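You operate a simulated robot arm through the tools that you are given. There is no shell and no other tool.

You run a simulated two-armed robot. Do the job below in one go: nothing can be reset, and whatever is moved stays where it is left.

Task
Take the lid off the collared bottle labelled "yellow" on the top of the carton table and lay it down there.

It is judged by the outcome, as a careful person would: the job done as asked, and still so three seconds after it is handed in. It fails if anything else is knocked over, pushed out of place, dropped, spilled or broken. A push-on lid holds only when it is set on centred and level and pressed home; a screw cap is set on level and turned clockwise until tight.

Robot
Two 7-joint arms with two-finger grippers on one trunk, on a base that drives. Base frame: it is fixed to the floor where the robot stands at the start and does not move with it; the origin is under the middle of the robot, x ahead of it, y to its left, z up. Units: m, degrees, N and s.
The left shoulder is at the start at [0.051, 0.175, 1.177], the right one opposite. With the tool pointing down near the work surface each hand reaches from about 0.1 to 0.84 m from the robot's upright axis, wherever it stands, measured 20 degrees to its own side. Places, roughly: collared bottle [-1.5, -1.25, 0.75]. Payload 2.94 kg a hand.
Tool frame (each hand has its own): the origin (TCP) lies between the finger pads and is the grasp point; the fingertips stand 0.03 m ahead of it; z points along the fingers, y is the line along which they close. The gripper opens to 0.138 m. The gripper's body begins 0.109 m behind the TCP.
Orientation is that of the tool frame in the base frame, as [roll, pitch, yaw] about the fixed x, y, z axes, in that order (R = Rz(yaw) Ry(pitch) Rx(roll)). With the fingers straight down and closing along the base's y, the tool's x points along the base's -x, its y along +y and its z along -z.

Tools
- The arms move only by the tool step_arm. It takes "left_motion", "right_motion" or both (then of equal length, played together; a hand with none holds still); each is a list of rows, each a list of 7 numbers: the shift along the tool's x, y, z in m, then the turn, a rotation vector about the tool's x, y, z in degrees, then the opening, from 0 (shut) to 1 (fully open). In form: [[x, y, z, rx, ry, rz, fingers], ...]. A call has 1 to 20 rows; each row shifts and turns the commanded pose from where the row before left it, along the tool's axes as they then stand. Rows are played at 5 a second. More than 0.05 m and 8.6 degrees between two rows, or a gripper value outside its range, and nothing of the call is played. Where a pose cannot be reached the arm comes as near as it can. A force on the tool above 40 N (or 10 N above the force at the start of the call, whichever is more), or a blocked arm, ends the call early, and 0.2 s more pass. Each finger halts on what it meets, pressing with about 25 N; the grip force reading is that of the motor and also rises with nothing between the fingers. The clock runs only during rows and for 0.2 s after the last one: add rows that do not move to give the fingers time. The reply holds the time, the measured pose of the TCP, the force on the tool along the base axes, the opening and the grip force, in the units named above and with some noise, with the torque about the TCP (base axes, N m) and any sound that the robot's microphone picked up.
- Cameras (640 x 400 px; columns grow to the right, rows downward): "scene" is now at [0.1239, -0.0155, 1.653]; the picture's right is [-0.20, -0.98, 0.00], its down [-0.73, 0.15, -0.66] and it looks along [0.65, -0.13, -0.75] (base axes); focal length 296 px, centre (320, 200). "left" rides on the left gripper at [0.071, -0.019, -0.146] in its tool frame; the picture's right is [0.26, 0.96, 0.00], its down [-0.85, 0.23, -0.48] and it looks along [-0.46, 0.12, 0.88] (tool axes); focal length 280 px, centre (320, 200). "right" rides on the right gripper at [0.071, 0.019, -0.146] in its tool frame; the picture's right is [-0.26, 0.96, 0.00], its down [-0.85, -0.23, -0.48] and it looks along [-0.46, -0.12, 0.88] (tool axes); focal length 280 px, centre (320, 200). There is no depth. A picture from a camera that has moved, and an enlarged one, comes with that camera's place and axes in the base frame and with its lens.
- camera(camera): a new picture of that camera. It takes no simulated time.
- lift_body(by): slides the trunk up (or, below 0, down) by that many m; the arms and the scene camera ride with it, the base frame stays. It gives what a move gives, with no picture.
- drive_base(legs): drives the robot by 1 to 6 legs, each [ahead, turn to the left] in m and degrees, along the robot's own axes; the way and the turn of a leg run together, so that a leg with both is an arc; at most 1.5 m and 180 degrees a leg. The arms and the cameras ride along, it lands a little off, and it stops where it bumps. It gives what a move gives.
- aim_head(pan, tilt): turns the head with the scene camera to pan (to the left, within 120 degrees either way) and tilt (down, from -29 to 69), counted from straight ahead of the robot. It gives what a move gives.
- inspect(camera, box): a new picture of the part [left, top, right, bottom] of that camera's present view, enlarged. It takes no simulated time.
- job_done(): hands the job in; it is judged then, once.

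Nothing tells you exact positions but the pictures and the camera data. Unless the task says otherwise, let go and move clear before handing in.

The tools are called as a command line: name --argument value ..., lists and objects as JSON in quotes. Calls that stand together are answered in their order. step_arm: Moves the arms, as the interface text tells. Its arguments: {"type":"object","properties":{"left_motion":{"type":"array","items":{"type":"array","items":{"type":"number"}}},"right_motion":{"type":"array","items":{"type":"array","items":{"type":"number"}}}},"required":[]} The other tools are called the same way: lift_body (by) slides the trunk up or down; drive_base (legs) drives the base; aim_head (pan, tilt) turns the head that bears the scene camera; camera (camera) takes a picture; inspect (camera, box) takes an enlarged picture of a part of a camera's view; job_done () hands the job in.

At the start:

```text
clock: 0.0
left_ee_pos: [0.6494, 0.2937, 1.0092]
left_tcp_rot: [180.0, 0.0, 180.0]
left_wrist_force: [0.3, -1.0, -0.1]
left_ft_torque: [-0.03, -0.03, 0.01]
left_width: 0.1379
left_grasp_force: 0.1
right_ee_pos: [0.5905, -0.2743, 1.053]
right_tcp_rot: [180.0, -0.2, -179.9]
right_wrist_force: [0.2, -0.3, -0.8]
right_ft_torque: [-0.01, 0.02, 0.02]
right_width: 0.1378
right_grasp_force: 0.1
trunk travel left (down, up): [-0.35, 0.384]
robot x, y, heading: [-0.0016, 0.0005, 0.1]
head pan, tilt: [-11.4, 48.3]
```

scene: 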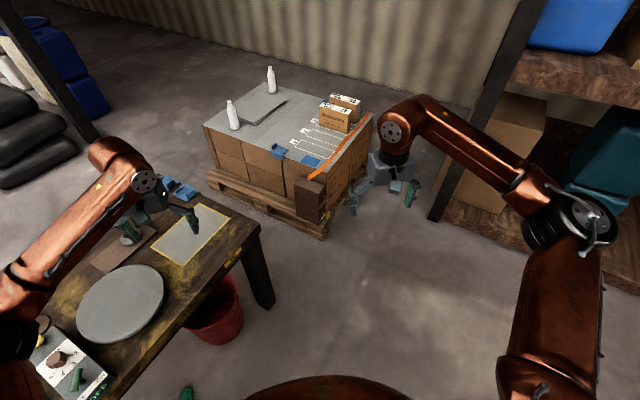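
right: 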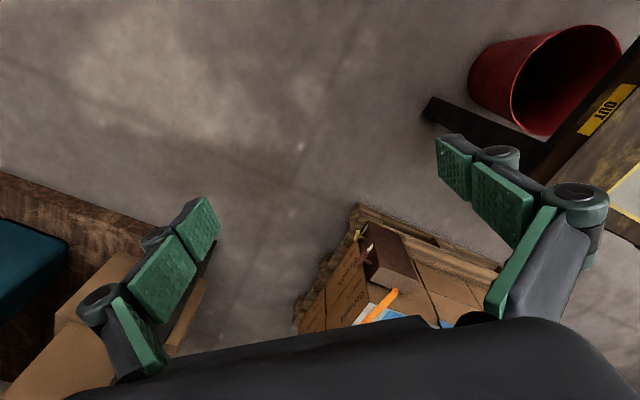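
left: 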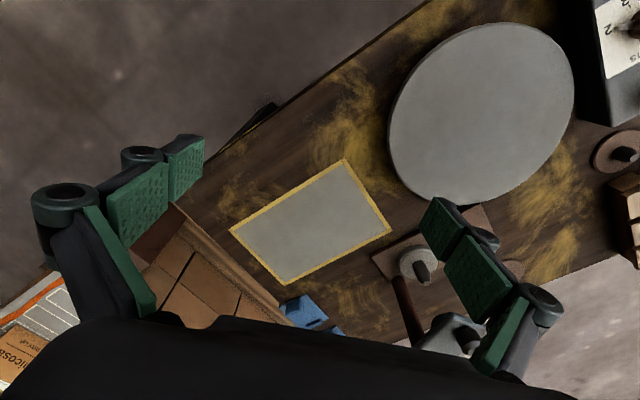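

I see a carton stack ahead with two white bottles and a workbench on the left, but the bottle's rough place is behind me on the right. I'll turn the head to look there before moving anything.

aim_head --pan -120 --tilt 25

```text
clock: 1.9
left_ee_pos: [0.6488, 0.2944, 1.0087]
left_tcp_rot: [180.0, 0.0, 180.0]
left_wrist_force: [-0.1, -0.2, 0.0]
left_ft_torque: [0.01, 0.04, -0.03]
left_width: 0.1378
left_grasp_force: 0.0
right_ee_pos: [0.5904, -0.274, 1.0544]
right_tcp_rot: [-180.0, -0.1, -180.0]
right_wrist_force: [-0.3, 0.6, -0.1]
right_ft_torque: [0.01, -0.02, -0.01]
right_width: 0.1383
right_grasp_force: 0.1
trunk travel left (down, up): [-0.35, 0.384]
robot x, y, heading: [0.0016, 0.0009, 0.1]
head pan, tilt: [-120.0, 25.0]
```

The head is turned to the right rear now. I'll take a picture to find the bottle and its table.

camera --camera "scene"

```text
taken
camera scene: at [0.001, -0.0799, 1.6883], right [-0.87, 0.5, 0.0], down [0.21, 0.37, -0.91], along [-0.45, -0.79, -0.42], focal length 296 px, centre (320, 200)
```

scene: 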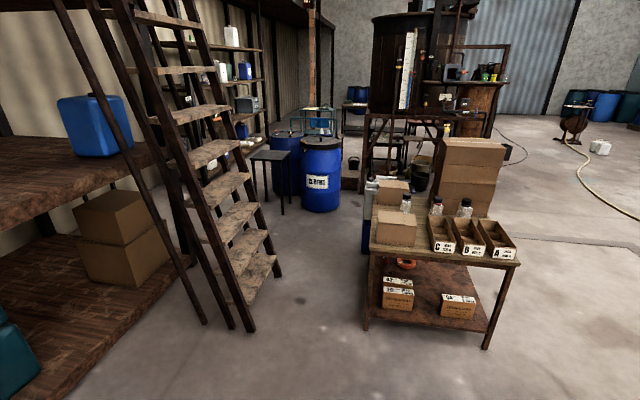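

A table with cartons, labelled bins A, B, C and some jars/bottles stands to the right rear. I'll enlarge it to read labels.

inspect --camera "scene" --box '[350, 120, 530, 270]'

inspect --camera "scene" --box '[360, 160, 500, 250]'

```text
2.67 times, centred on (440, 195) of scene
camera zoom: at [0.001, -0.0799, 1.6883], right [-0.87, 0.5, 0.0], down [0.21, 0.37, -0.91], along [-0.45, -0.79, -0.42], focal length 788 px, centre (0, 213)
```

zoom: 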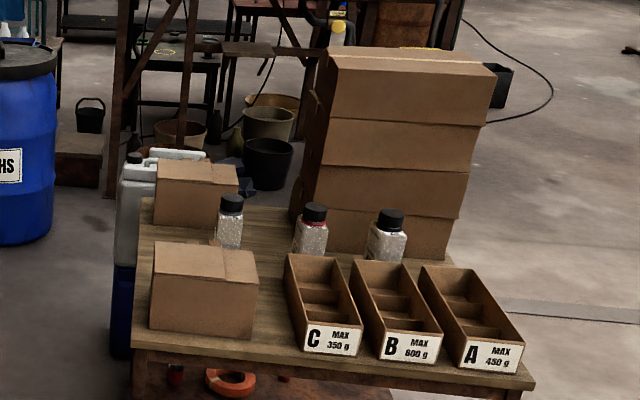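

```text
4.44 times, centred on (430, 205) of scene
camera zoom: at [0.001, -0.0799, 1.6883], right [-0.87, 0.5, 0.0], down [0.21, 0.37, -0.91], along [-0.45, -0.79, -0.42], focal length 1313 px, centre (-169, 178)
```

zoom: 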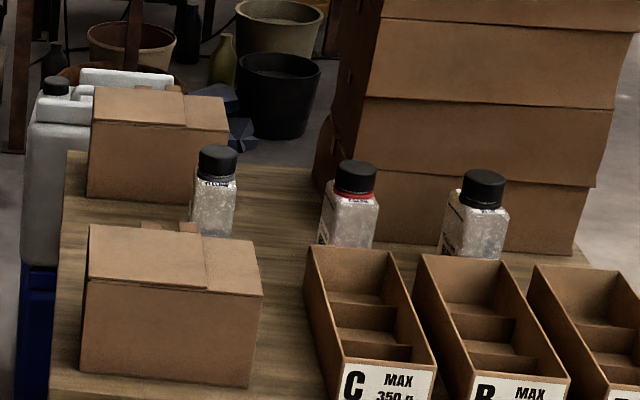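

The table with bins A/B/C and three bottles (one with a red collar) is the target area, roughly at (-1.6, -1.3), top at about z 0.7. Before driving I'll look at the surroundings for clearance.

aim_head --pan -60 --tilt 35

camera --camera "scene"

aim_head --pan 100 --tilt 40

camera --camera "scene"

```text
clock: 3.2
left_ee_pos: [0.6487, 0.2938, 1.009]
left_tcp_rot: [-180.0, -0.1, -179.9]
left_wrist_force: [0.3, 0.0, -0.7]
left_ft_torque: [0.01, 0.0, 0.05]
left_width: 0.1382
left_grasp_force: 0.0
right_ee_pos: [0.5897, -0.2748, 1.0544]
right_tcp_rot: [179.9, 0.0, -180.0]
right_wrist_force: [0.1, -0.8, 0.3]
right_ft_torque: [-0.02, -0.02, -0.02]
right_width: 0.1382
right_grasp_force: 0.0
trunk travel left (down, up): [-0.35, 0.384]
robot x, y, heading: [-0.0008, -0.0035, 0.1]
head pan, tilt: [-60.0, 35.0]
```

```text
taken
camera scene: at [0.0909, -0.0763, 1.6725], right [-0.87, -0.5, 0.0], down [-0.29, 0.5, -0.82], along [0.41, -0.71, -0.57], focal length 296 px, centre (320, 200)
```

scene: 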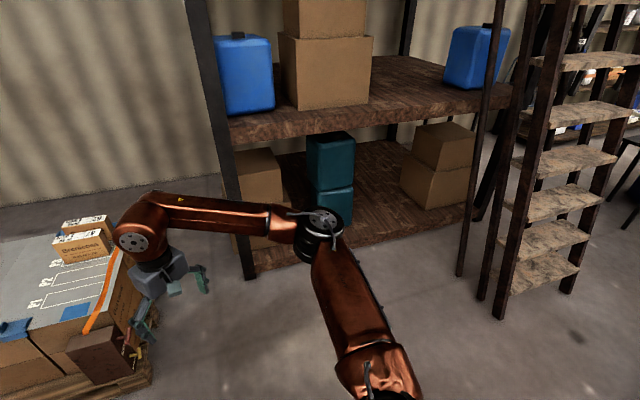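

```text
clock: 5.6
left_ee_pos: [0.6497, 0.294, 1.0086]
left_tcp_rot: [179.9, 0.0, -180.0]
left_wrist_force: [0.2, 0.6, 1.1]
left_ft_torque: [0.01, 0.02, 0.01]
left_width: 0.1381
left_grasp_force: 0.1
right_ee_pos: [0.5914, -0.2748, 1.0538]
right_tcp_rot: [-179.9, -0.2, -180.0]
right_wrist_force: [0.5, 0.3, 0.6]
right_ft_torque: [0.01, 0.03, -0.02]
right_width: 0.138
right_grasp_force: 0.0
trunk travel left (down, up): [-0.35, 0.384]
robot x, y, heading: [0.001, 0.0043, 0.2]
head pan, tilt: [100.0, 40.0]
```

```text
taken
camera scene: at [0.0323, 0.0837, 1.665], right [0.98, 0.17, 0.0], down [0.11, -0.63, -0.77], along [-0.13, 0.75, -0.64], focal length 296 px, centre (320, 200)
```

scene: 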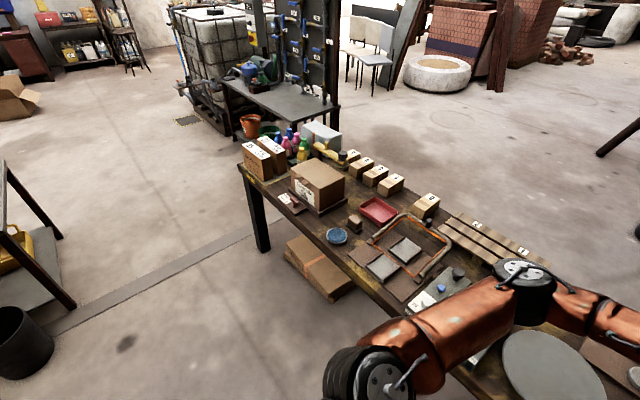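

The surroundings are clear (shelf about 1.5 m away, workbench on the left). I'll turn right about 131° to face the table's front edge, then look again.

drive_base --legs '[[0, -131]]'

aim_head --pan -5 --tilt 30

camera --camera "scene"

```text
clock: 11.4
left_ee_pos: [-0.201, -0.684, 1.0101]
left_tcp_rot: [179.9, 0.0, 49.2]
left_wrist_force: [0.4, -0.2, -0.1]
left_ft_torque: [-0.01, -0.02, 0.02]
left_width: 0.138
left_grasp_force: 0.1
right_ee_pos: [-0.5948, -0.2669, 1.0545]
right_tcp_rot: [-179.9, 0.0, 49.2]
right_wrist_force: [-0.2, -0.5, 0.6]
right_ft_torque: [0.03, 0.02, -0.03]
right_width: 0.1381
right_grasp_force: 0.0
trunk travel left (down, up): [-0.35, 0.384]
robot x, y, heading: [0.0015, 0.0004, -130.7]
head pan, tilt: [100.0, 40.0]
```

```text
clock: 13.3
left_ee_pos: [-0.2014, -0.6832, 1.0088]
left_tcp_rot: [180.0, -0.1, 49.2]
left_wrist_force: [-0.3, 0.1, -0.1]
left_ft_torque: [-0.02, 0.03, 0.01]
left_width: 0.1381
left_grasp_force: 0.0
right_ee_pos: [-0.5929, -0.2678, 1.0548]
right_tcp_rot: [180.0, 0.1, 49.3]
right_wrist_force: [0.3, 0.3, 0.1]
right_ft_torque: [0.01, -0.02, 0.01]
right_width: 0.138
right_grasp_force: 0.1
trunk travel left (down, up): [-0.35, 0.384]
robot x, y, heading: [0.0033, -0.0029, -130.9]
head pan, tilt: [-5.0, 30.0]
```

```text
taken
camera scene: at [-0.0964, -0.0992, 1.6803], right [-0.7, 0.72, 0.0], down [0.36, 0.35, -0.87], along [-0.62, -0.6, -0.5], focal length 296 px, centre (320, 200)
```

scene: 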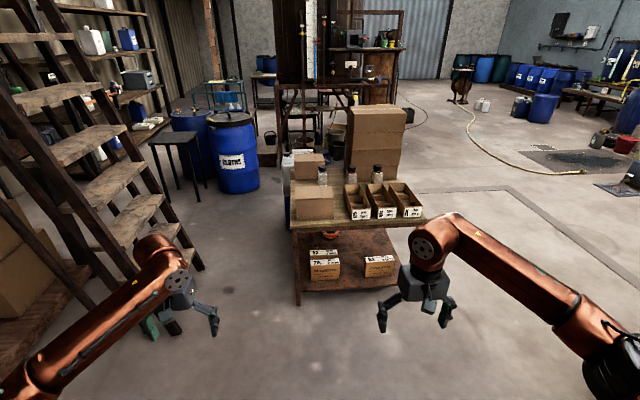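

The table is now ahead with its front edge slightly angled. I'll enlarge the table to read bottle labels and measure.

inspect --camera "scene" --box '[280, 150, 430, 244]'

inspect --camera "scene" --box '[300, 155, 400, 218]'

```text
4.26 times, centred on (355, 197) of scene
camera zoom: at [-0.0964, -0.0992, 1.6803], right [-0.7, 0.72, 0.0], down [0.36, 0.35, -0.87], along [-0.62, -0.6, -0.5], focal length 1258 px, centre (171, 213)
```

zoom: 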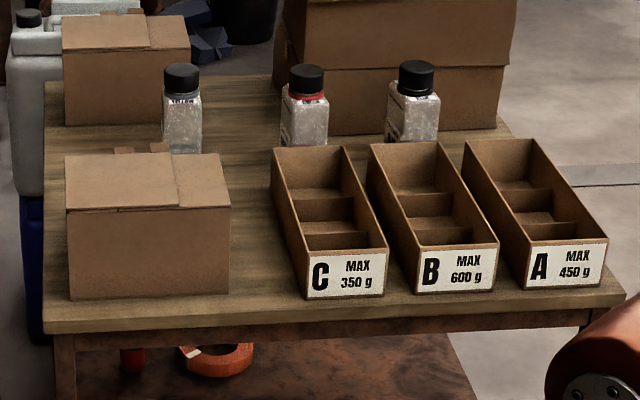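

```text
6.35 times, centred on (350, 186) of scene
camera zoom: at [-0.0964, -0.0992, 1.6803], right [-0.7, 0.72, 0.0], down [0.36, 0.35, -0.87], along [-0.62, -0.6, -0.5], focal length 1876 px, centre (130, 286)
```

zoom: 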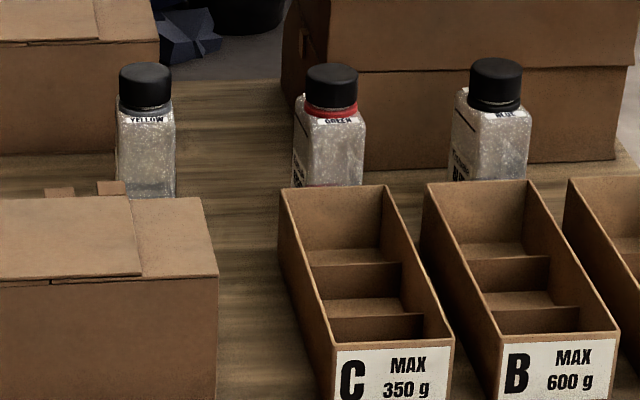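

The left bottle reads "YELLOW" (grey collar under a black cap), the middle "GREEN" (red collar), the right "BLUE"; the yellow one is roughly at (-1.47, -1.41), lid top about z 0.85, behind the front-left carton. I'll look down to see how far my base sticks out before driving closer.

aim_head --pan 0 --tilt 69

camera --camera "scene"

```text
clock: 14.3
left_ee_pos: [-0.2013, -0.6827, 1.0097]
left_tcp_rot: [180.0, 0.0, 49.2]
left_wrist_force: [-0.5, -0.3, 0.1]
left_ft_torque: [-0.03, 0.06, 0.01]
left_width: 0.138
left_grasp_force: 0.0
right_ee_pos: [-0.5945, -0.2669, 1.0543]
right_tcp_rot: [-180.0, 0.1, 49.1]
right_wrist_force: [0.1, -0.2, 1.0]
right_ft_torque: [0.0, -0.04, 0.01]
right_width: 0.1379
right_grasp_force: 0.1
trunk travel left (down, up): [-0.35, 0.384]
robot x, y, heading: [0.0011, 0.0032, -130.7]
head pan, tilt: [0.0, 68.8]
```

```text
taken
camera scene: at [-0.0682, -0.0785, 1.6289], right [-0.76, 0.65, 0.0], down [0.61, 0.71, -0.36], along [-0.24, -0.27, -0.93], focal length 296 px, centre (320, 200)
```

scene: 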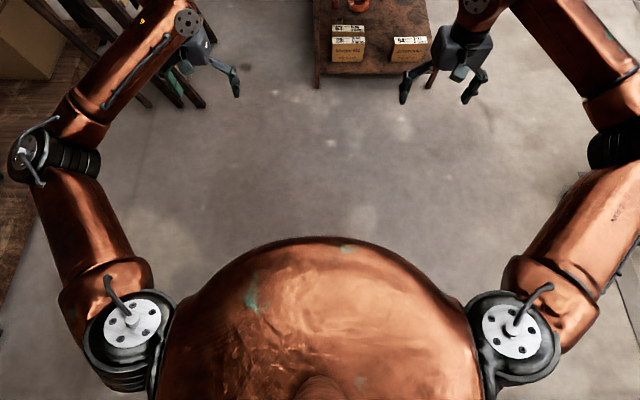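

The view straight down shows only my torso and free floor, so I can't see the base itself. I'll tilt the right hand back a little so its camera can show me how far the base reaches forward.

step_arm --right_motion '[[0, 0, 0, 0, 8.5, 0, 1], [0, 0, 0, 0, 8.5, 0, 1], [0, 0, 0, 0, 8.5, 0, 1], [0, 0, 0, 0, 8.5, 0, 1], [0, 0, 0, 0, 8.5, 0, 1]]'

camera --camera "right"

```text
clock: 15.5
left_ee_pos: [-0.2021, -0.6838, 1.008]
left_tcp_rot: [180.0, -0.1, 49.2]
left_wrist_force: [-0.3, -0.4, 0.3]
left_ft_torque: [0.03, -0.05, 0.02]
left_width: 0.1379
left_grasp_force: 0.1
right_ee_pos: [-0.5789, -0.2617, 1.0501]
right_tcp_rot: [179.7, -42.2, 49.4]
right_wrist_force: [-0.1, -0.3, 1.7]
right_ft_torque: [-0.03, -0.03, 0.0]
right_width: 0.1378
right_grasp_force: 0.1
right hand out of reach, approached as far as the arm can: row 5
trunk travel left (down, up): [-0.35, 0.384]
robot x, y, heading: [0.0033, -0.0022, -130.8]
head pan, tilt: [0.0, 68.8]
```

```text
taken
camera right: at [-0.5943, -0.3073, 1.206], right [0.6, -0.78, -0.17], down [-0.79, -0.57, -0.22], along [0.07, 0.27, -0.96], focal length 280 px, centre (320, 200)
```

right: 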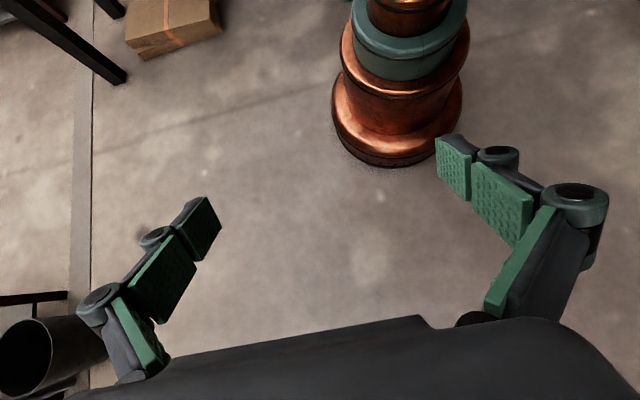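

My base is a round pedestal about 0.24 m in radius, so I can stand with my axis about 0.30 m from the table edge. I'll undo the tilt, then drive to a viewing spot about 0.6 m before the table edge, lined up with the yellow bottle.

step_arm --right_motion '[[0, 0, 0, 0, -8.5, 0, 1], [0, 0, 0, 0, -8.5, 0, 1], [0, 0, 0, 0, -8.5, 0, 1], [0, 0, 0, 0, -8.5, 0, 1], [0, 0, 0, 0, -8.5, 0, 1]]'

drive_base --legs '[[0, -11.5], [0.95, 0], [0, 11.5]]'

aim_head --pan 0 --tilt 42

camera --camera "scene"

```text
clock: 16.7
left_ee_pos: [-0.2024, -0.6834, 1.0094]
left_tcp_rot: [-179.8, 0.0, 49.2]
left_wrist_force: [0.9, 0.0, 0.9]
left_ft_torque: [-0.01, 0.04, -0.01]
left_width: 0.138
left_grasp_force: 0.1
right_ee_pos: [-0.5778, -0.2594, 1.0506]
right_tcp_rot: [180.0, 0.2, 49.2]
right_wrist_force: [-0.2, 0.5, 0.6]
right_ft_torque: [-0.02, 0.04, 0.04]
right_width: 0.1378
right_grasp_force: 0.0
trunk travel left (down, up): [-0.35, 0.384]
robot x, y, heading: [-0.0019, 0.0022, -131.0]
head pan, tilt: [0.0, 68.8]
```

```text
clock: 23.1
left_ee_pos: [-0.9268, -1.2694, 1.0085]
left_tcp_rot: [179.9, 0.0, 50.3]
left_wrist_force: [-0.5, 0.4, -0.2]
left_ft_torque: [-0.01, 0.04, -0.01]
left_width: 0.138
left_grasp_force: 0.2
right_ee_pos: [-1.3111, -0.8507, 1.0493]
right_tcp_rot: [-180.0, -0.1, 50.1]
right_wrist_force: [-0.6, -0.6, -0.3]
right_ft_torque: [-0.01, 0.03, -0.01]
right_width: 0.1378
right_grasp_force: 0.1
trunk travel left (down, up): [-0.35, 0.384]
robot x, y, heading: [-0.7423, -0.5828, -129.9]
head pan, tilt: [0.0, 68.8]
```

```text
clock: 24.0
left_ee_pos: [-0.9271, -1.2695, 1.0083]
left_tcp_rot: [-180.0, -0.1, 50.3]
left_wrist_force: [-0.6, 0.7, 0.5]
left_ft_torque: [-0.02, 0.03, 0.0]
left_width: 0.138
left_grasp_force: 0.0
right_ee_pos: [-1.3104, -0.8505, 1.0488]
right_tcp_rot: [-180.0, -0.2, 50.2]
right_wrist_force: [-0.6, 0.1, 0.1]
right_ft_torque: [0.03, 0.04, 0.02]
right_width: 0.1378
right_grasp_force: 0.0
trunk travel left (down, up): [-0.35, 0.384]
robot x, y, heading: [-0.7357, -0.5829, -129.7]
head pan, tilt: [0.0, 42.0]
```

```text
taken
camera scene: at [-0.8223, -0.6833, 1.6619], right [-0.77, 0.64, 0.0], down [0.43, 0.51, -0.74], along [-0.48, -0.57, -0.67], focal length 296 px, centre (320, 200)
```

scene: 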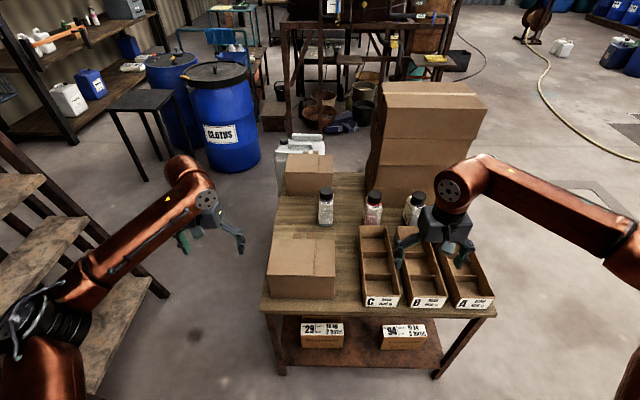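

Now I'm about 0.6 m in front of the table with a clear view. I'll enlarge the bottles and the table for measurement.

inspect --camera "scene" --box '[296, 170, 376, 220]'

inspect --camera "scene" --box '[250, 140, 506, 300]'

```text
8.00 times, centred on (336, 195) of scene
camera zoom: at [-0.8223, -0.6833, 1.6619], right [-0.77, 0.64, 0.0], down [0.43, 0.51, -0.74], along [-0.48, -0.57, -0.67], focal length 2364 px, centre (192, 240)
```

zoom: 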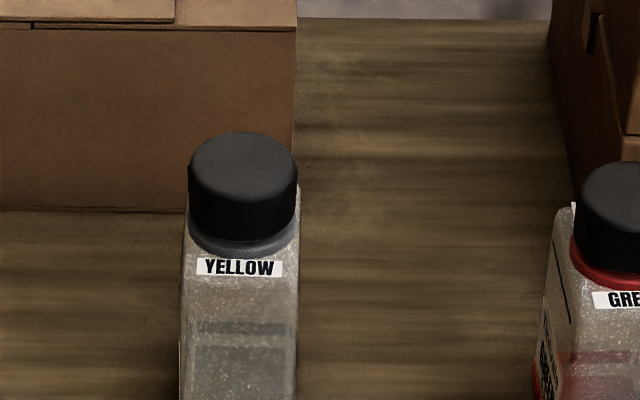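

```text
2.50 times, centred on (378, 220) of scene
camera zoom: at [-0.8223, -0.6833, 1.6619], right [-0.77, 0.64, 0.0], down [0.43, 0.51, -0.74], along [-0.48, -0.57, -0.67], focal length 739 px, centre (175, 150)
```

zoom: 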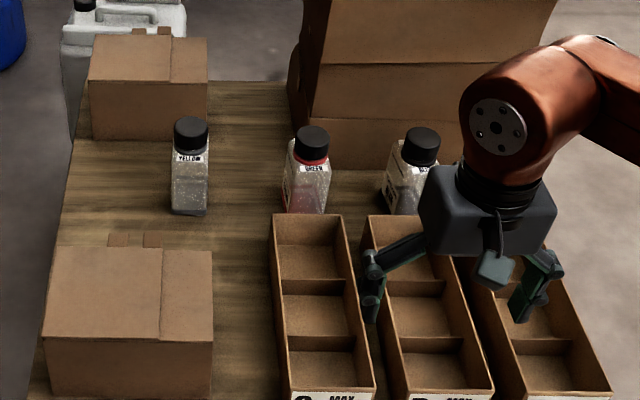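

The yellow bottle's lid is at about (-1.446, -1.393), top at z≈0.867, 0.43 m behind the front table edge. I'll turn 1.4° right and drive 0.33 m forward so that it's ~0.745 m straight ahead, leaving about 8 cm between my base and the table edge.

drive_base --legs '[[0, -1.4], [0.2, 0], [0.125, 0]]'

aim_head --pan 0 --tilt 55

camera --camera "scene"

camera --camera "right"

camera --camera "left"

```text
clock: 27.1
left_ee_pos: [-1.0686, -1.5015, 1.0056]
left_tcp_rot: [-174.0, -9.0, 69.8]
left_wrist_force: [0.7, 0.2, -1.7]
left_ft_torque: [0.09, 0.0, -0.04]
left_width: 0.1381
left_grasp_force: 0.1
right_ee_pos: [-1.5367, -1.0754, 1.1685]
right_tcp_rot: [170.4, 13.9, 32.4]
right_wrist_force: [0.7, -1.7, -0.8]
right_ft_torque: [0.12, 0.02, -0.03]
right_width: 0.1379
right_grasp_force: 0.1
trunk travel left (down, up): [-0.35, 0.384]
robot x, y, heading: [-0.9492, -0.8258, -130.8]
head pan, tilt: [0.0, 42.0]
stopped in leg 3: the robot was blocked; the commanded pose is now the measured one
```

```text
clock: 27.9
left_ee_pos: [-1.0712, -1.4979, 1.0123]
left_tcp_rot: [-177.1, -4.5, 62.3]
left_wrist_force: [0.6, 2.2, -0.2]
left_ft_torque: [-0.32, 0.07, -0.01]
left_width: 0.1375
left_grasp_force: 0.0
right_ee_pos: [-1.5289, -1.0601, 1.1167]
right_tcp_rot: [175.2, 9.9, 38.4]
right_wrist_force: [0.9, 1.0, -0.1]
right_ft_torque: [-0.13, 0.13, -0.03]
right_width: 0.1375
right_grasp_force: 0.0
trunk travel left (down, up): [-0.35, 0.384]
robot x, y, heading: [-0.9519, -0.8251, -130.8]
head pan, tilt: [0.0, 55.0]
```

```text
taken
camera scene: at [-1.0669, -0.9614, 1.6431], right [-0.76, 0.65, 0.0], down [0.55, 0.64, -0.54], along [-0.36, -0.41, -0.84], focal length 296 px, centre (320, 200)
```

scene: 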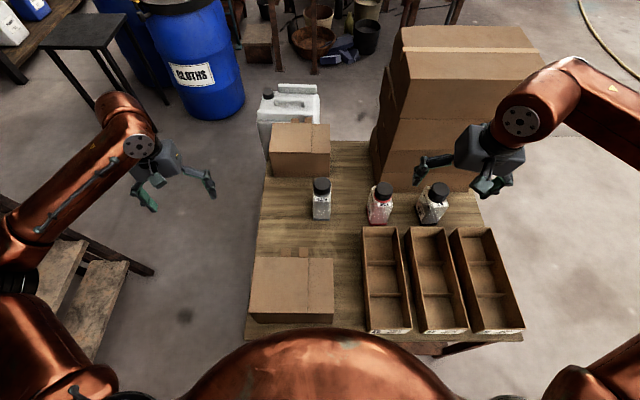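

```text
taken
camera right: at [-1.4496, -1.0076, 1.2502], right [0.41, -0.91, 0.12], down [-0.76, -0.26, 0.59], along [-0.51, -0.34, -0.8], focal length 280 px, centre (320, 200)
```

right: 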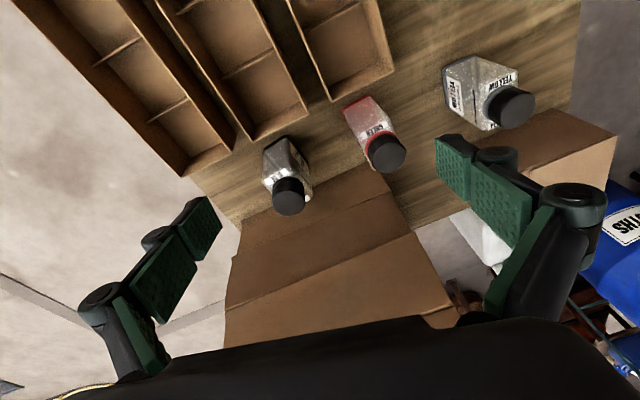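

```text
taken
camera left: at [-1.0523, -1.4403, 1.1627], right [0.98, -0.21, -0.03], down [-0.19, -0.9, 0.4], along [-0.11, -0.38, -0.92], focal length 280 px, centre (320, 200)
```

left: 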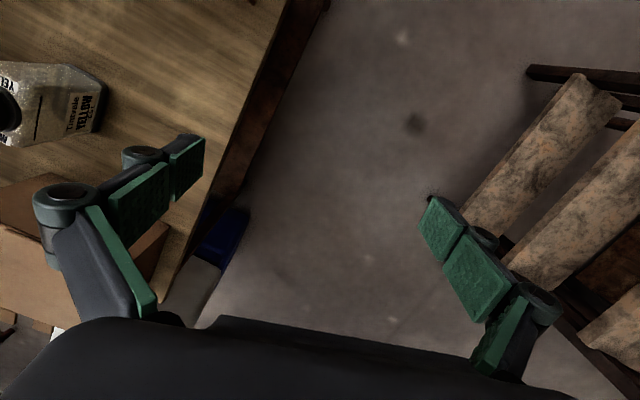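

The base reported being blocked right at the end of the drive and the arms swung a little, so something touched. Before anything else I'll check closely whether the table or anything on it shifted.

inspect --camera "scene" --box '[235, 240, 395, 340]'

inspect --camera "scene" --box '[380, 260, 540, 360]'

inspect --camera "scene" --box '[250, 130, 410, 230]'

```text
4.00 times, centred on (315, 290) of scene
camera zoom: at [-1.0669, -0.9614, 1.6431], right [-0.76, 0.65, 0.0], down [0.55, 0.64, -0.54], along [-0.36, -0.41, -0.84], focal length 1182 px, centre (340, -160)
```

zoom: 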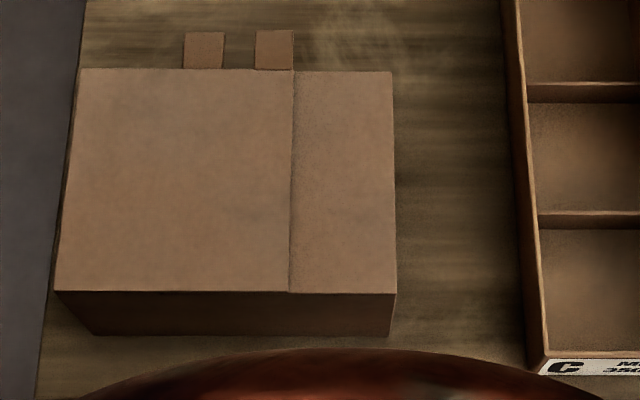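

```text
4.00 times, centred on (460, 310) of scene
camera zoom: at [-1.0669, -0.9614, 1.6431], right [-0.76, 0.65, 0.0], down [0.55, 0.64, -0.54], along [-0.36, -0.41, -0.84], focal length 1182 px, centre (-240, -240)
```

zoom: 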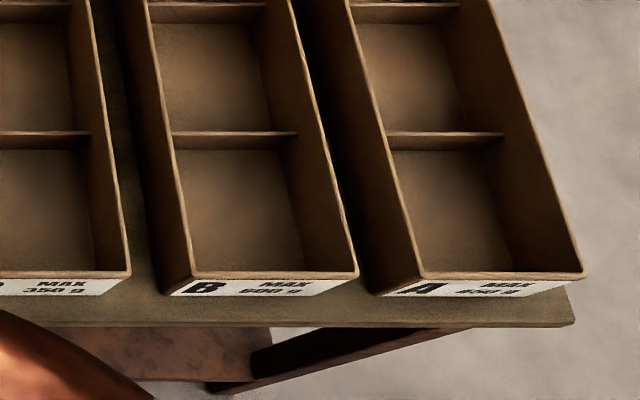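

```text
4.00 times, centred on (330, 180) of scene
camera zoom: at [-1.0669, -0.9614, 1.6431], right [-0.76, 0.65, 0.0], down [0.55, 0.64, -0.54], along [-0.36, -0.41, -0.84], focal length 1182 px, centre (280, 280)
```

zoom: 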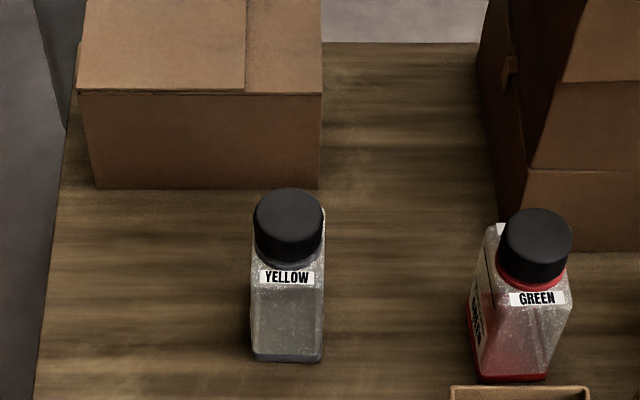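

The arms seem to be still settling after the stop, and the camera and base positions disagree slightly. I'll hold still for a second and take readings again.

step_arm --right_motion '[[0, 0, 0, 0, 0, 0, 1], [0, 0, 0, 0, 0, 0, 1], [0, 0, 0, 0, 0, 0, 1], [0, 0, 0, 0, 0, 0, 1], [0, 0, 0, 0, 0, 0, 1]]' --left_motion '[[0, 0, 0, 0, 0, 0, 1], [0, 0, 0, 0, 0, 0, 1], [0, 0, 0, 0, 0, 0, 1], [0, 0, 0, 0, 0, 0, 1], [0, 0, 0, 0, 0, 0, 1]]'

camera --camera "scene"

```text
clock: 28.4
left_ee_pos: [-1.0731, -1.4971, 1.0177]
left_tcp_rot: [-173.3, -9.4, 73.2]
left_wrist_force: [0.5, -0.2, 0.8]
left_ft_torque: [-0.01, 0.01, 0.01]
left_width: 0.1378
left_grasp_force: 0.0
right_ee_pos: [-1.5327, -1.0693, 1.1861]
right_tcp_rot: [168.3, 15.1, 28.8]
right_wrist_force: [0.1, -0.1, 3.0]
right_ft_torque: [0.09, 0.02, -0.02]
right_width: 0.1381
right_grasp_force: 0.2
trunk travel left (down, up): [-0.35, 0.384]
robot x, y, heading: [-0.962, -0.8356, -130.3]
head pan, tilt: [0.0, 55.0]
stopped in row 2 (left hand): the arm was blocked; the commanded pose is now the measured one
```

```text
taken
camera scene: at [-1.1728, -1.087, 1.6374], right [-0.76, 0.65, 0.0], down [0.57, 0.68, -0.47], along [-0.3, -0.36, -0.89], focal length 296 px, centre (320, 200)
```

scene: 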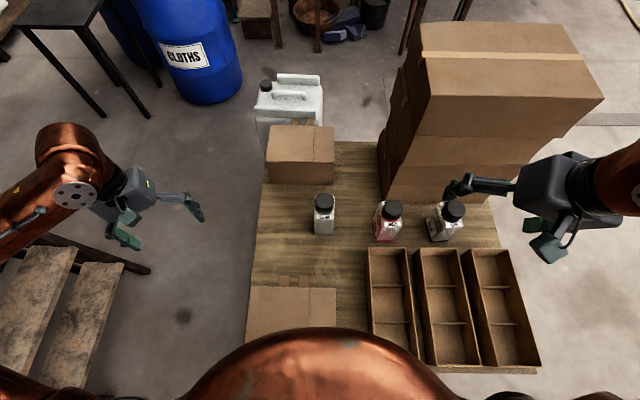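

The scene camera has moved ahead and pitched down more than the head was told to, which suggests my whole body is leaning forward after the bump. Pictures cost no time, so I'll look through both hand cameras before doing anything else.

camera --camera "left"

camera --camera "right"

inspect --camera "scene" --box '[0, 100, 240, 400]'

inspect --camera "scene" --box '[400, 100, 640, 400]'

```text
taken
camera left: at [-1.0601, -1.4526, 1.1729], right [1.0, -0.01, -0.07], down [0.01, -0.95, 0.3], along [-0.07, -0.3, -0.95], focal length 280 px, centre (320, 200)
```

left: 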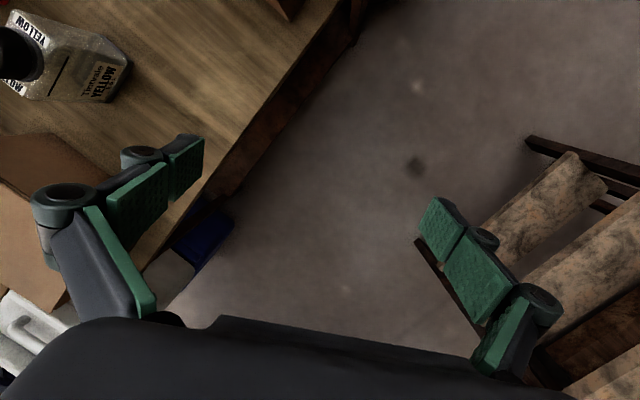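

```text
taken
camera right: at [-1.4442, -1.0083, 1.3094], right [0.28, -0.93, 0.26], down [-0.78, -0.06, 0.63], along [-0.56, -0.37, -0.74], focal length 280 px, centre (320, 200)
```

right: 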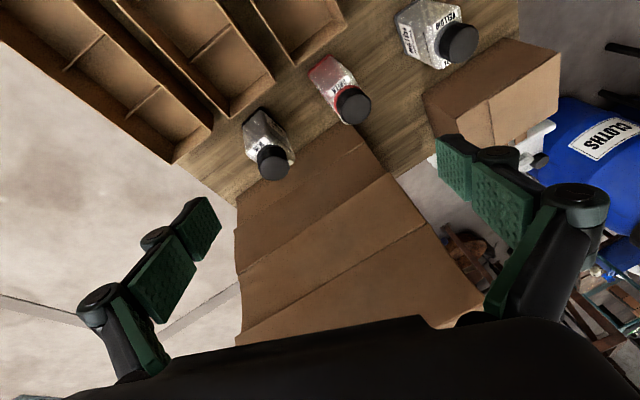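

```text
1.33 times, centred on (120, 250) of scene
camera zoom: at [-1.1728, -1.087, 1.6374], right [-0.76, 0.65, 0.0], down [0.57, 0.68, -0.47], along [-0.3, -0.36, -0.89], focal length 394 px, centre (587, 133)
```

zoom: 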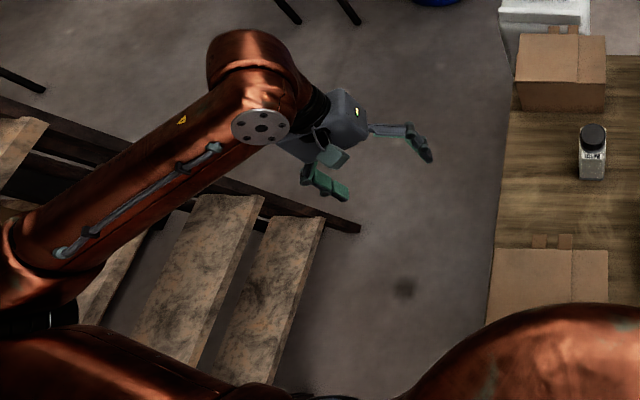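

```text
1.33 times, centred on (520, 250) of scene
camera zoom: at [-1.1728, -1.087, 1.6374], right [-0.76, 0.65, 0.0], down [0.57, 0.68, -0.47], along [-0.3, -0.36, -0.89], focal length 394 px, centre (53, 133)
```

zoom: 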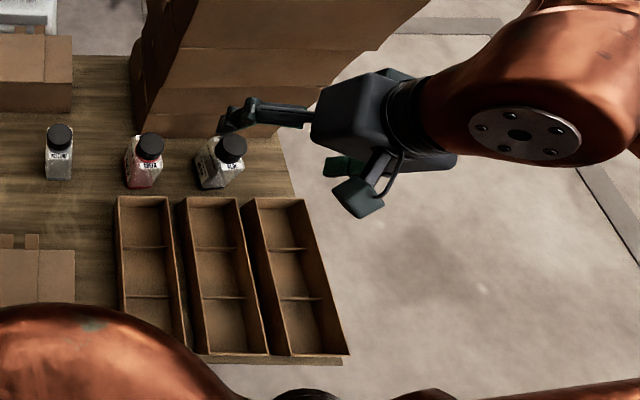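

Neither hand is touching anything and the bottles and cartons stand as before, but my body leans about 7° forward. I'll make a negligible head movement to see whether the lean grows or settles.

aim_head --pan 0 --tilt 54

camera --camera "scene"

```text
clock: 29.0
left_ee_pos: [-0.9546, -1.3886, 1.0814]
left_tcp_rot: [-175.0, 2.7, 67.4]
left_wrist_force: [2.8, 1.4, 4.0]
left_ft_torque: [-0.26, 0.22, -0.06]
left_width: 0.1382
left_grasp_force: 0.0
right_ee_pos: [-1.4263, -0.9269, 1.1928]
right_tcp_rot: [171.2, 20.2, 33.2]
right_wrist_force: [2.9, -0.1, -1.7]
right_ft_torque: [0.04, 0.37, -0.06]
right_width: 0.1379
right_grasp_force: 0.1
trunk travel left (down, up): [-0.35, 0.384]
robot x, y, heading: [-0.9478, -0.8264, -130.9]
head pan, tilt: [0.0, 54.0]
```

```text
taken
camera scene: at [-0.9981, -0.8839, 1.6502], right [-0.76, 0.65, 0.0], down [0.52, 0.6, -0.61], along [-0.4, -0.46, -0.79], focal length 296 px, centre (320, 200)
```

scene: 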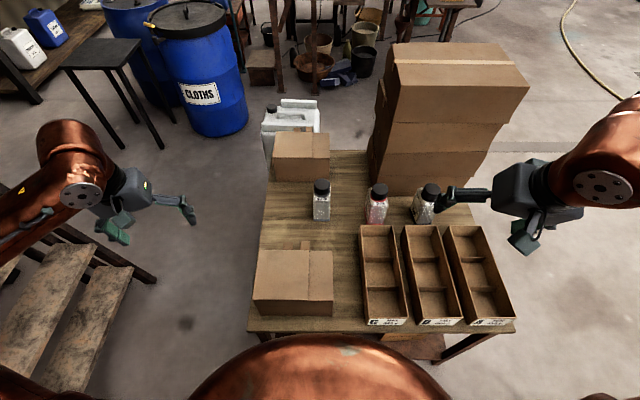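

The lean has swung back to about -2°, so my body is rocking and not falling. I'll pass some time with tiny head moves and let it settle before touching anything.

aim_head --pan 0 --tilt 55

inspect --camera "scene" --box '[250, 130, 530, 340]'

aim_head --pan 0 --tilt 54

inspect --camera "scene" --box '[250, 130, 530, 340]'

```text
clock: 29.6
left_ee_pos: [-1.054, -1.487, 1.0301]
left_tcp_rot: [-175.9, -5.1, 67.4]
left_wrist_force: [-0.2, 7.5, -0.6]
left_ft_torque: [-0.93, 0.08, 0.06]
left_width: 0.1382
left_grasp_force: 0.0
right_ee_pos: [-1.5268, -1.0416, 1.1481]
right_tcp_rot: [172.8, 13.2, 33.0]
right_wrist_force: [4.9, 3.2, 0.4]
right_ft_torque: [-0.38, 0.57, -0.13]
right_width: 0.1378
right_grasp_force: 0.0
trunk travel left (down, up): [-0.35, 0.384]
robot x, y, heading: [-0.9553, -0.83, -131.3]
head pan, tilt: [0.0, 55.0]
```

```text
1.90 times, centred on (390, 235) of scene
camera zoom: at [-1.1405, -1.0454, 1.6404], right [-0.76, 0.65, 0.0], down [0.57, 0.66, -0.49], along [-0.32, -0.37, -0.87], focal length 563 px, centre (187, 133)
```

zoom: 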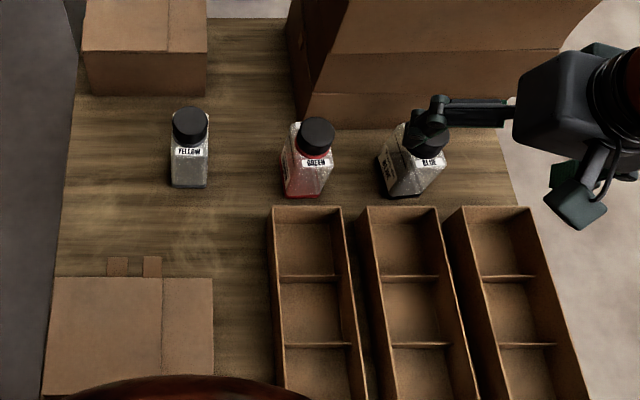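

```text
clock: 30.2
left_ee_pos: [-1.0286, -1.4388, 1.0407]
left_tcp_rot: [-172.0, -6.0, 71.4]
left_wrist_force: [-0.4, -0.9, 0.1]
left_ft_torque: [0.08, -0.06, -0.05]
left_width: 0.138
left_grasp_force: 0.0
right_ee_pos: [-1.4853, -1.0015, 1.1975]
right_tcp_rot: [168.0, 18.0, 28.7]
right_wrist_force: [-1.7, -1.1, -0.9]
right_ft_torque: [0.07, -0.15, 0.06]
right_width: 0.1378
right_grasp_force: 0.0
trunk travel left (down, up): [-0.35, 0.384]
robot x, y, heading: [-0.9503, -0.8253, -130.9]
head pan, tilt: [0.0, 54.0]
```

```text
1.90 times, centred on (390, 235) of scene
camera zoom: at [-1.1021, -1.0012, 1.6449], right [-0.76, 0.65, 0.0], down [0.55, 0.64, -0.53], along [-0.35, -0.4, -0.85], focal length 563 px, centre (187, 133)
```

zoom: 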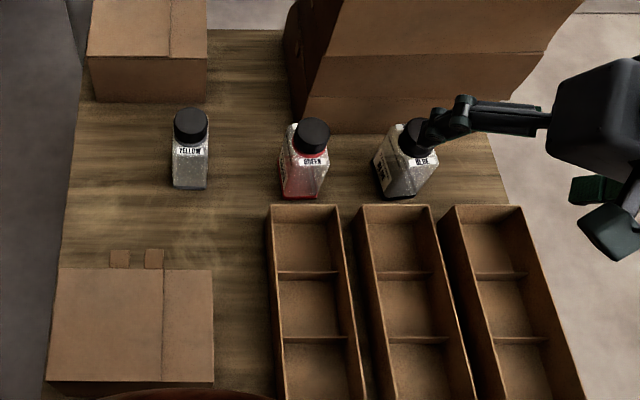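

The rocking continues (about +5° then +4°). I'll let more time pass with slow head pans, and check again.

aim_head --pan 60 --tilt 55

aim_head --pan 0 --tilt 54

camera --camera "scene"

aim_head --pan 0 --tilt 55

camera --camera "scene"

```text
clock: 31.5
left_ee_pos: [-1.0575, -1.4738, 1.0233]
left_tcp_rot: [-173.0, -8.5, 72.4]
left_wrist_force: [-0.4, -1.0, 0.0]
left_ft_torque: [0.08, -0.02, 0.03]
left_width: 0.1381
left_grasp_force: 0.0
right_ee_pos: [-1.5133, -1.0425, 1.1911]
right_tcp_rot: [168.1, 16.0, 28.3]
right_wrist_force: [0.8, -0.3, 0.7]
right_ft_torque: [0.07, 0.02, -0.05]
right_width: 0.1378
right_grasp_force: 0.1
trunk travel left (down, up): [-0.35, 0.384]
robot x, y, heading: [-0.9485, -0.827, -130.9]
head pan, tilt: [60.0, 55.0]
```

```text
clock: 32.8
left_ee_pos: [-1.0617, -1.4769, 1.0214]
left_tcp_rot: [-173.5, -8.8, 70.5]
left_wrist_force: [-1.9, 0.6, -2.8]
left_ft_torque: [0.03, -0.29, 0.01]
left_width: 0.1376
left_grasp_force: 0.1
right_ee_pos: [-1.5277, -1.0413, 1.1732]
right_tcp_rot: [169.9, 14.8, 29.2]
right_wrist_force: [0.6, -0.9, 1.2]
right_ft_torque: [0.04, 0.01, -0.03]
right_width: 0.1382
right_grasp_force: 0.0
trunk travel left (down, up): [-0.35, 0.384]
robot x, y, heading: [-0.9473, -0.8275, -131.1]
head pan, tilt: [0.0, 54.0]
```

```text
taken
camera scene: at [-1.1566, -1.0609, 1.64], right [-0.76, 0.66, 0.0], down [0.57, 0.66, -0.49], along [-0.32, -0.37, -0.87], focal length 296 px, centre (320, 200)
```

scene: 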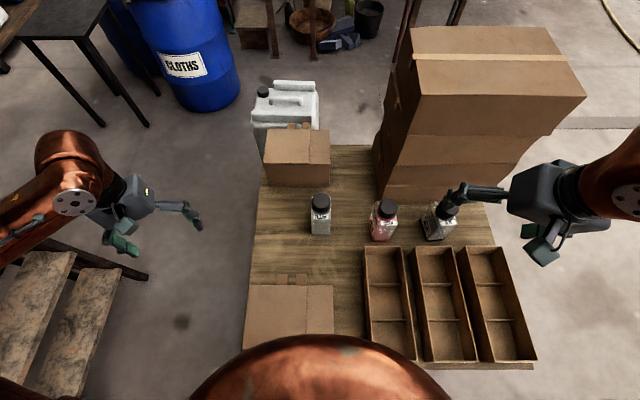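

```text
clock: 33.4
left_ee_pos: [-1.0033, -1.4203, 1.0487]
left_tcp_rot: [-173.0, -4.4, 69.9]
left_wrist_force: [0.8, -1.2, -0.4]
left_ft_torque: [0.15, 0.1, -0.06]
left_width: 0.1379
left_grasp_force: 0.0
right_ee_pos: [-1.4714, -0.9747, 1.1904]
right_tcp_rot: [169.2, 18.6, 29.7]
right_wrist_force: [-1.9, -1.1, -0.6]
right_ft_torque: [0.1, -0.15, 0.01]
right_width: 0.1379
right_grasp_force: 0.0
trunk travel left (down, up): [-0.35, 0.384]
robot x, y, heading: [-0.951, -0.8284, -130.8]
head pan, tilt: [0.0, 55.0]
```

```text
taken
camera scene: at [-1.0722, -0.9663, 1.6446], right [-0.76, 0.65, 0.0], down [0.55, 0.64, -0.54], along [-0.35, -0.41, -0.84], focal length 296 px, centre (320, 200)
```

scene: 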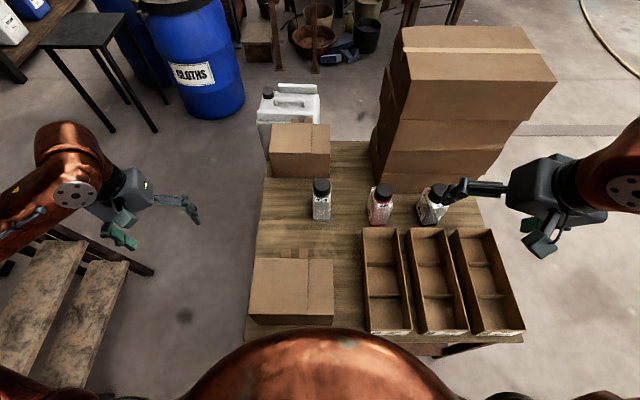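

My body keeps rocking around a forward lean of about 4°, as if something low at the base is still pressed against the table. I'll back off 6 cm gently to relieve any contact and check again.

drive_base --legs '[[-0.06, 0]]'

camera --camera "scene"

aim_head --pan 0 --tilt 54

camera --camera "scene"

```text
clock: 34.1
left_ee_pos: [-1.0163, -1.4428, 1.0495]
left_tcp_rot: [-176.0, -1.4, 67.3]
left_wrist_force: [0.6, 2.5, 0.0]
left_ft_torque: [-0.27, 0.01, 0.03]
left_width: 0.1379
left_grasp_force: 0.3
right_ee_pos: [-1.4862, -0.981, 1.159]
right_tcp_rot: [172.3, 15.9, 31.9]
right_wrist_force: [1.2, 1.5, -0.7]
right_ft_torque: [-0.17, 0.14, -0.04]
right_width: 0.138
right_grasp_force: 0.0
trunk travel left (down, up): [-0.35, 0.384]
robot x, y, heading: [-0.9457, -0.8228, -131.6]
head pan, tilt: [0.0, 55.0]
stopped in leg 1: the robot was blocked; the commanded pose is now the measured one
```

```text
taken
camera scene: at [-1.0841, -0.9758, 1.6437], right [-0.75, 0.66, 0.0], down [0.56, 0.64, -0.53], along [-0.35, -0.4, -0.85], focal length 296 px, centre (320, 200)
```

scene: 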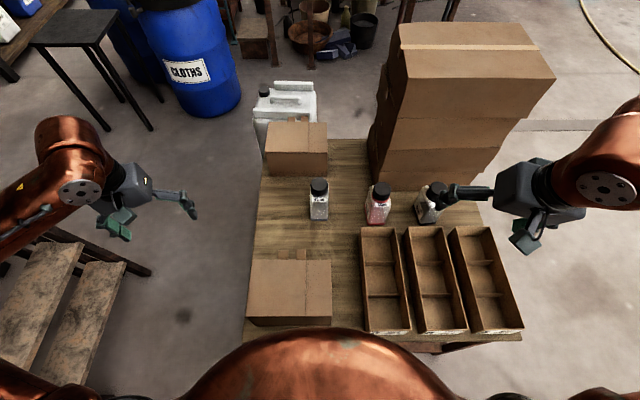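

```text
clock: 34.8
left_ee_pos: [-0.9989, -1.3919, 1.0479]
left_tcp_rot: [-173.7, -3.6, 67.2]
left_wrist_force: [-0.8, -1.4, 0.5]
left_ft_torque: [0.11, -0.06, -0.05]
left_width: 0.1379
left_grasp_force: 0.2
right_ee_pos: [-1.45, -0.9431, 1.1841]
right_tcp_rot: [169.9, 19.6, 29.8]
right_wrist_force: [-0.3, -1.5, -0.4]
right_ft_torque: [0.13, -0.12, -0.01]
right_width: 0.138
right_grasp_force: 0.1
trunk travel left (down, up): [-0.35, 0.384]
robot x, y, heading: [-0.9465, -0.8226, -131.4]
head pan, tilt: [0.0, 54.0]
```

```text
taken
camera scene: at [-1.0832, -0.9767, 1.6454], right [-0.75, 0.66, 0.0], down [0.55, 0.63, -0.54], along [-0.36, -0.41, -0.84], focal length 296 px, centre (320, 200)
```

scene: 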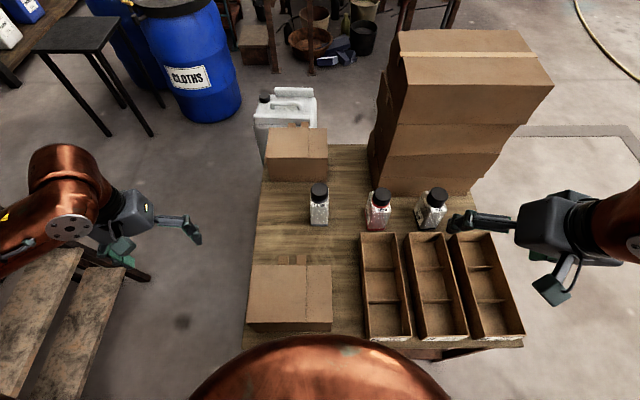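

The base barely moved back before reporting blocked, but the rocking amplitude is smaller now. I'll wait a bit more and check whether it settles.

aim_head --pan -60 --tilt 54

camera --camera "scene"

aim_head --pan 60 --tilt 54

camera --camera "scene"

aim_head --pan 0 --tilt 54

camera --camera "scene"

```text
clock: 36.0
left_ee_pos: [-1.0019, -1.3941, 1.0477]
left_tcp_rot: [-173.8, -3.8, 67.2]
left_wrist_force: [-1.3, -1.9, -0.4]
left_ft_torque: [0.11, -0.05, 0.02]
left_width: 0.1381
left_grasp_force: 0.1
right_ee_pos: [-1.453, -0.9466, 1.1838]
right_tcp_rot: [169.9, 19.5, 29.8]
right_wrist_force: [0.0, -1.6, -2.1]
right_ft_torque: [0.15, -0.1, 0.01]
right_width: 0.138
right_grasp_force: 0.1
trunk travel left (down, up): [-0.35, 0.384]
robot x, y, heading: [-0.9453, -0.8226, -131.1]
head pan, tilt: [-60.0, 54.0]
```

```text
taken
camera scene: at [-1.1102, -0.9122, 1.6474], right [0.2, 0.98, 0.05], down [0.81, -0.13, -0.56], along [-0.55, 0.15, -0.82], focal length 296 px, centre (320, 200)
```

scene: 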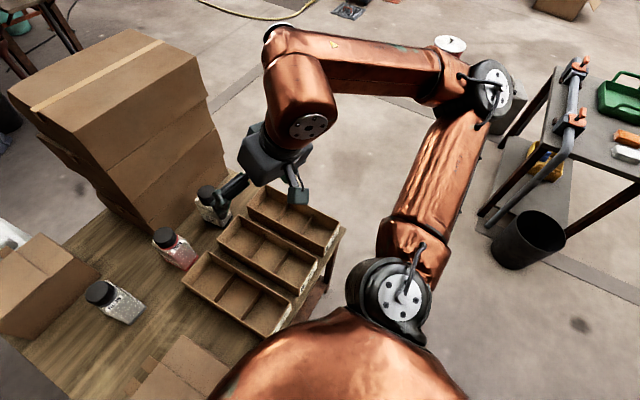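

```text
clock: 38.0
left_ee_pos: [-1.0107, -1.4396, 1.0496]
left_tcp_rot: [-175.8, -1.1, 67.3]
left_wrist_force: [-1.0, -0.3, 1.0]
left_ft_torque: [-0.05, -0.07, 0.02]
left_width: 0.1377
left_grasp_force: 0.0
right_ee_pos: [-1.4824, -0.976, 1.1584]
right_tcp_rot: [172.0, 16.1, 31.9]
right_wrist_force: [-0.3, -0.1, 1.7]
right_ft_torque: [0.03, -0.04, -0.03]
right_width: 0.1378
right_grasp_force: 0.0
trunk travel left (down, up): [-0.35, 0.384]
robot x, y, heading: [-0.9476, -0.8186, -131.8]
head pan, tilt: [60.0, 54.0]
```

```text
taken
camera scene: at [-0.999, -0.9753, 1.6466], right [-0.95, -0.32, -0.03], down [-0.24, 0.78, -0.57], along [0.21, -0.53, -0.82], focal length 296 px, centre (320, 200)
```

scene: 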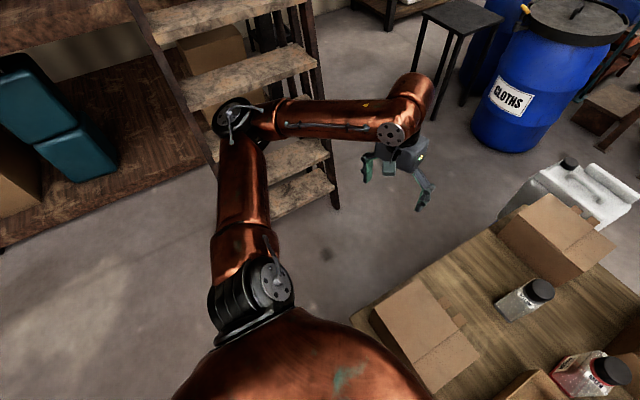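

```text
clock: 39.4
left_ee_pos: [-1.011, -1.4399, 1.052]
left_tcp_rot: [-175.9, -1.0, 67.3]
left_wrist_force: [-0.7, -0.1, 1.1]
left_ft_torque: [-0.05, -0.1, 0.02]
left_width: 0.1376
left_grasp_force: 0.0
right_ee_pos: [-1.4823, -0.9771, 1.1594]
right_tcp_rot: [172.1, 16.2, 31.9]
right_wrist_force: [-0.6, 0.1, 1.4]
right_ft_torque: [0.01, -0.08, -0.03]
right_width: 0.138
right_grasp_force: 0.1
trunk travel left (down, up): [-0.35, 0.384]
robot x, y, heading: [-0.9445, -0.8204, -131.4]
head pan, tilt: [0.0, 54.0]
```

```text
taken
camera scene: at [-1.0715, -0.9619, 1.6452], right [-0.75, 0.66, 0.0], down [0.55, 0.62, -0.55], along [-0.37, -0.42, -0.83], focal length 296 px, centre (320, 200)
```

scene: 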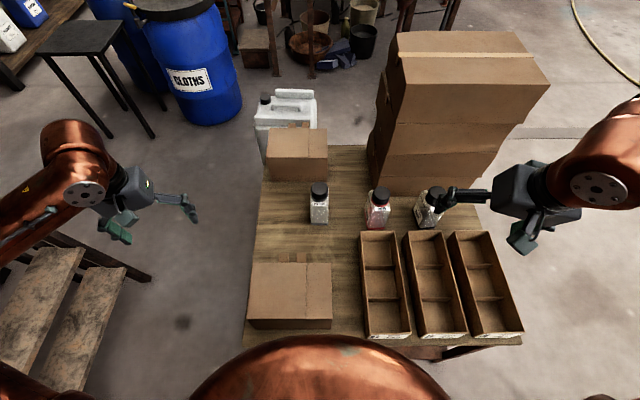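

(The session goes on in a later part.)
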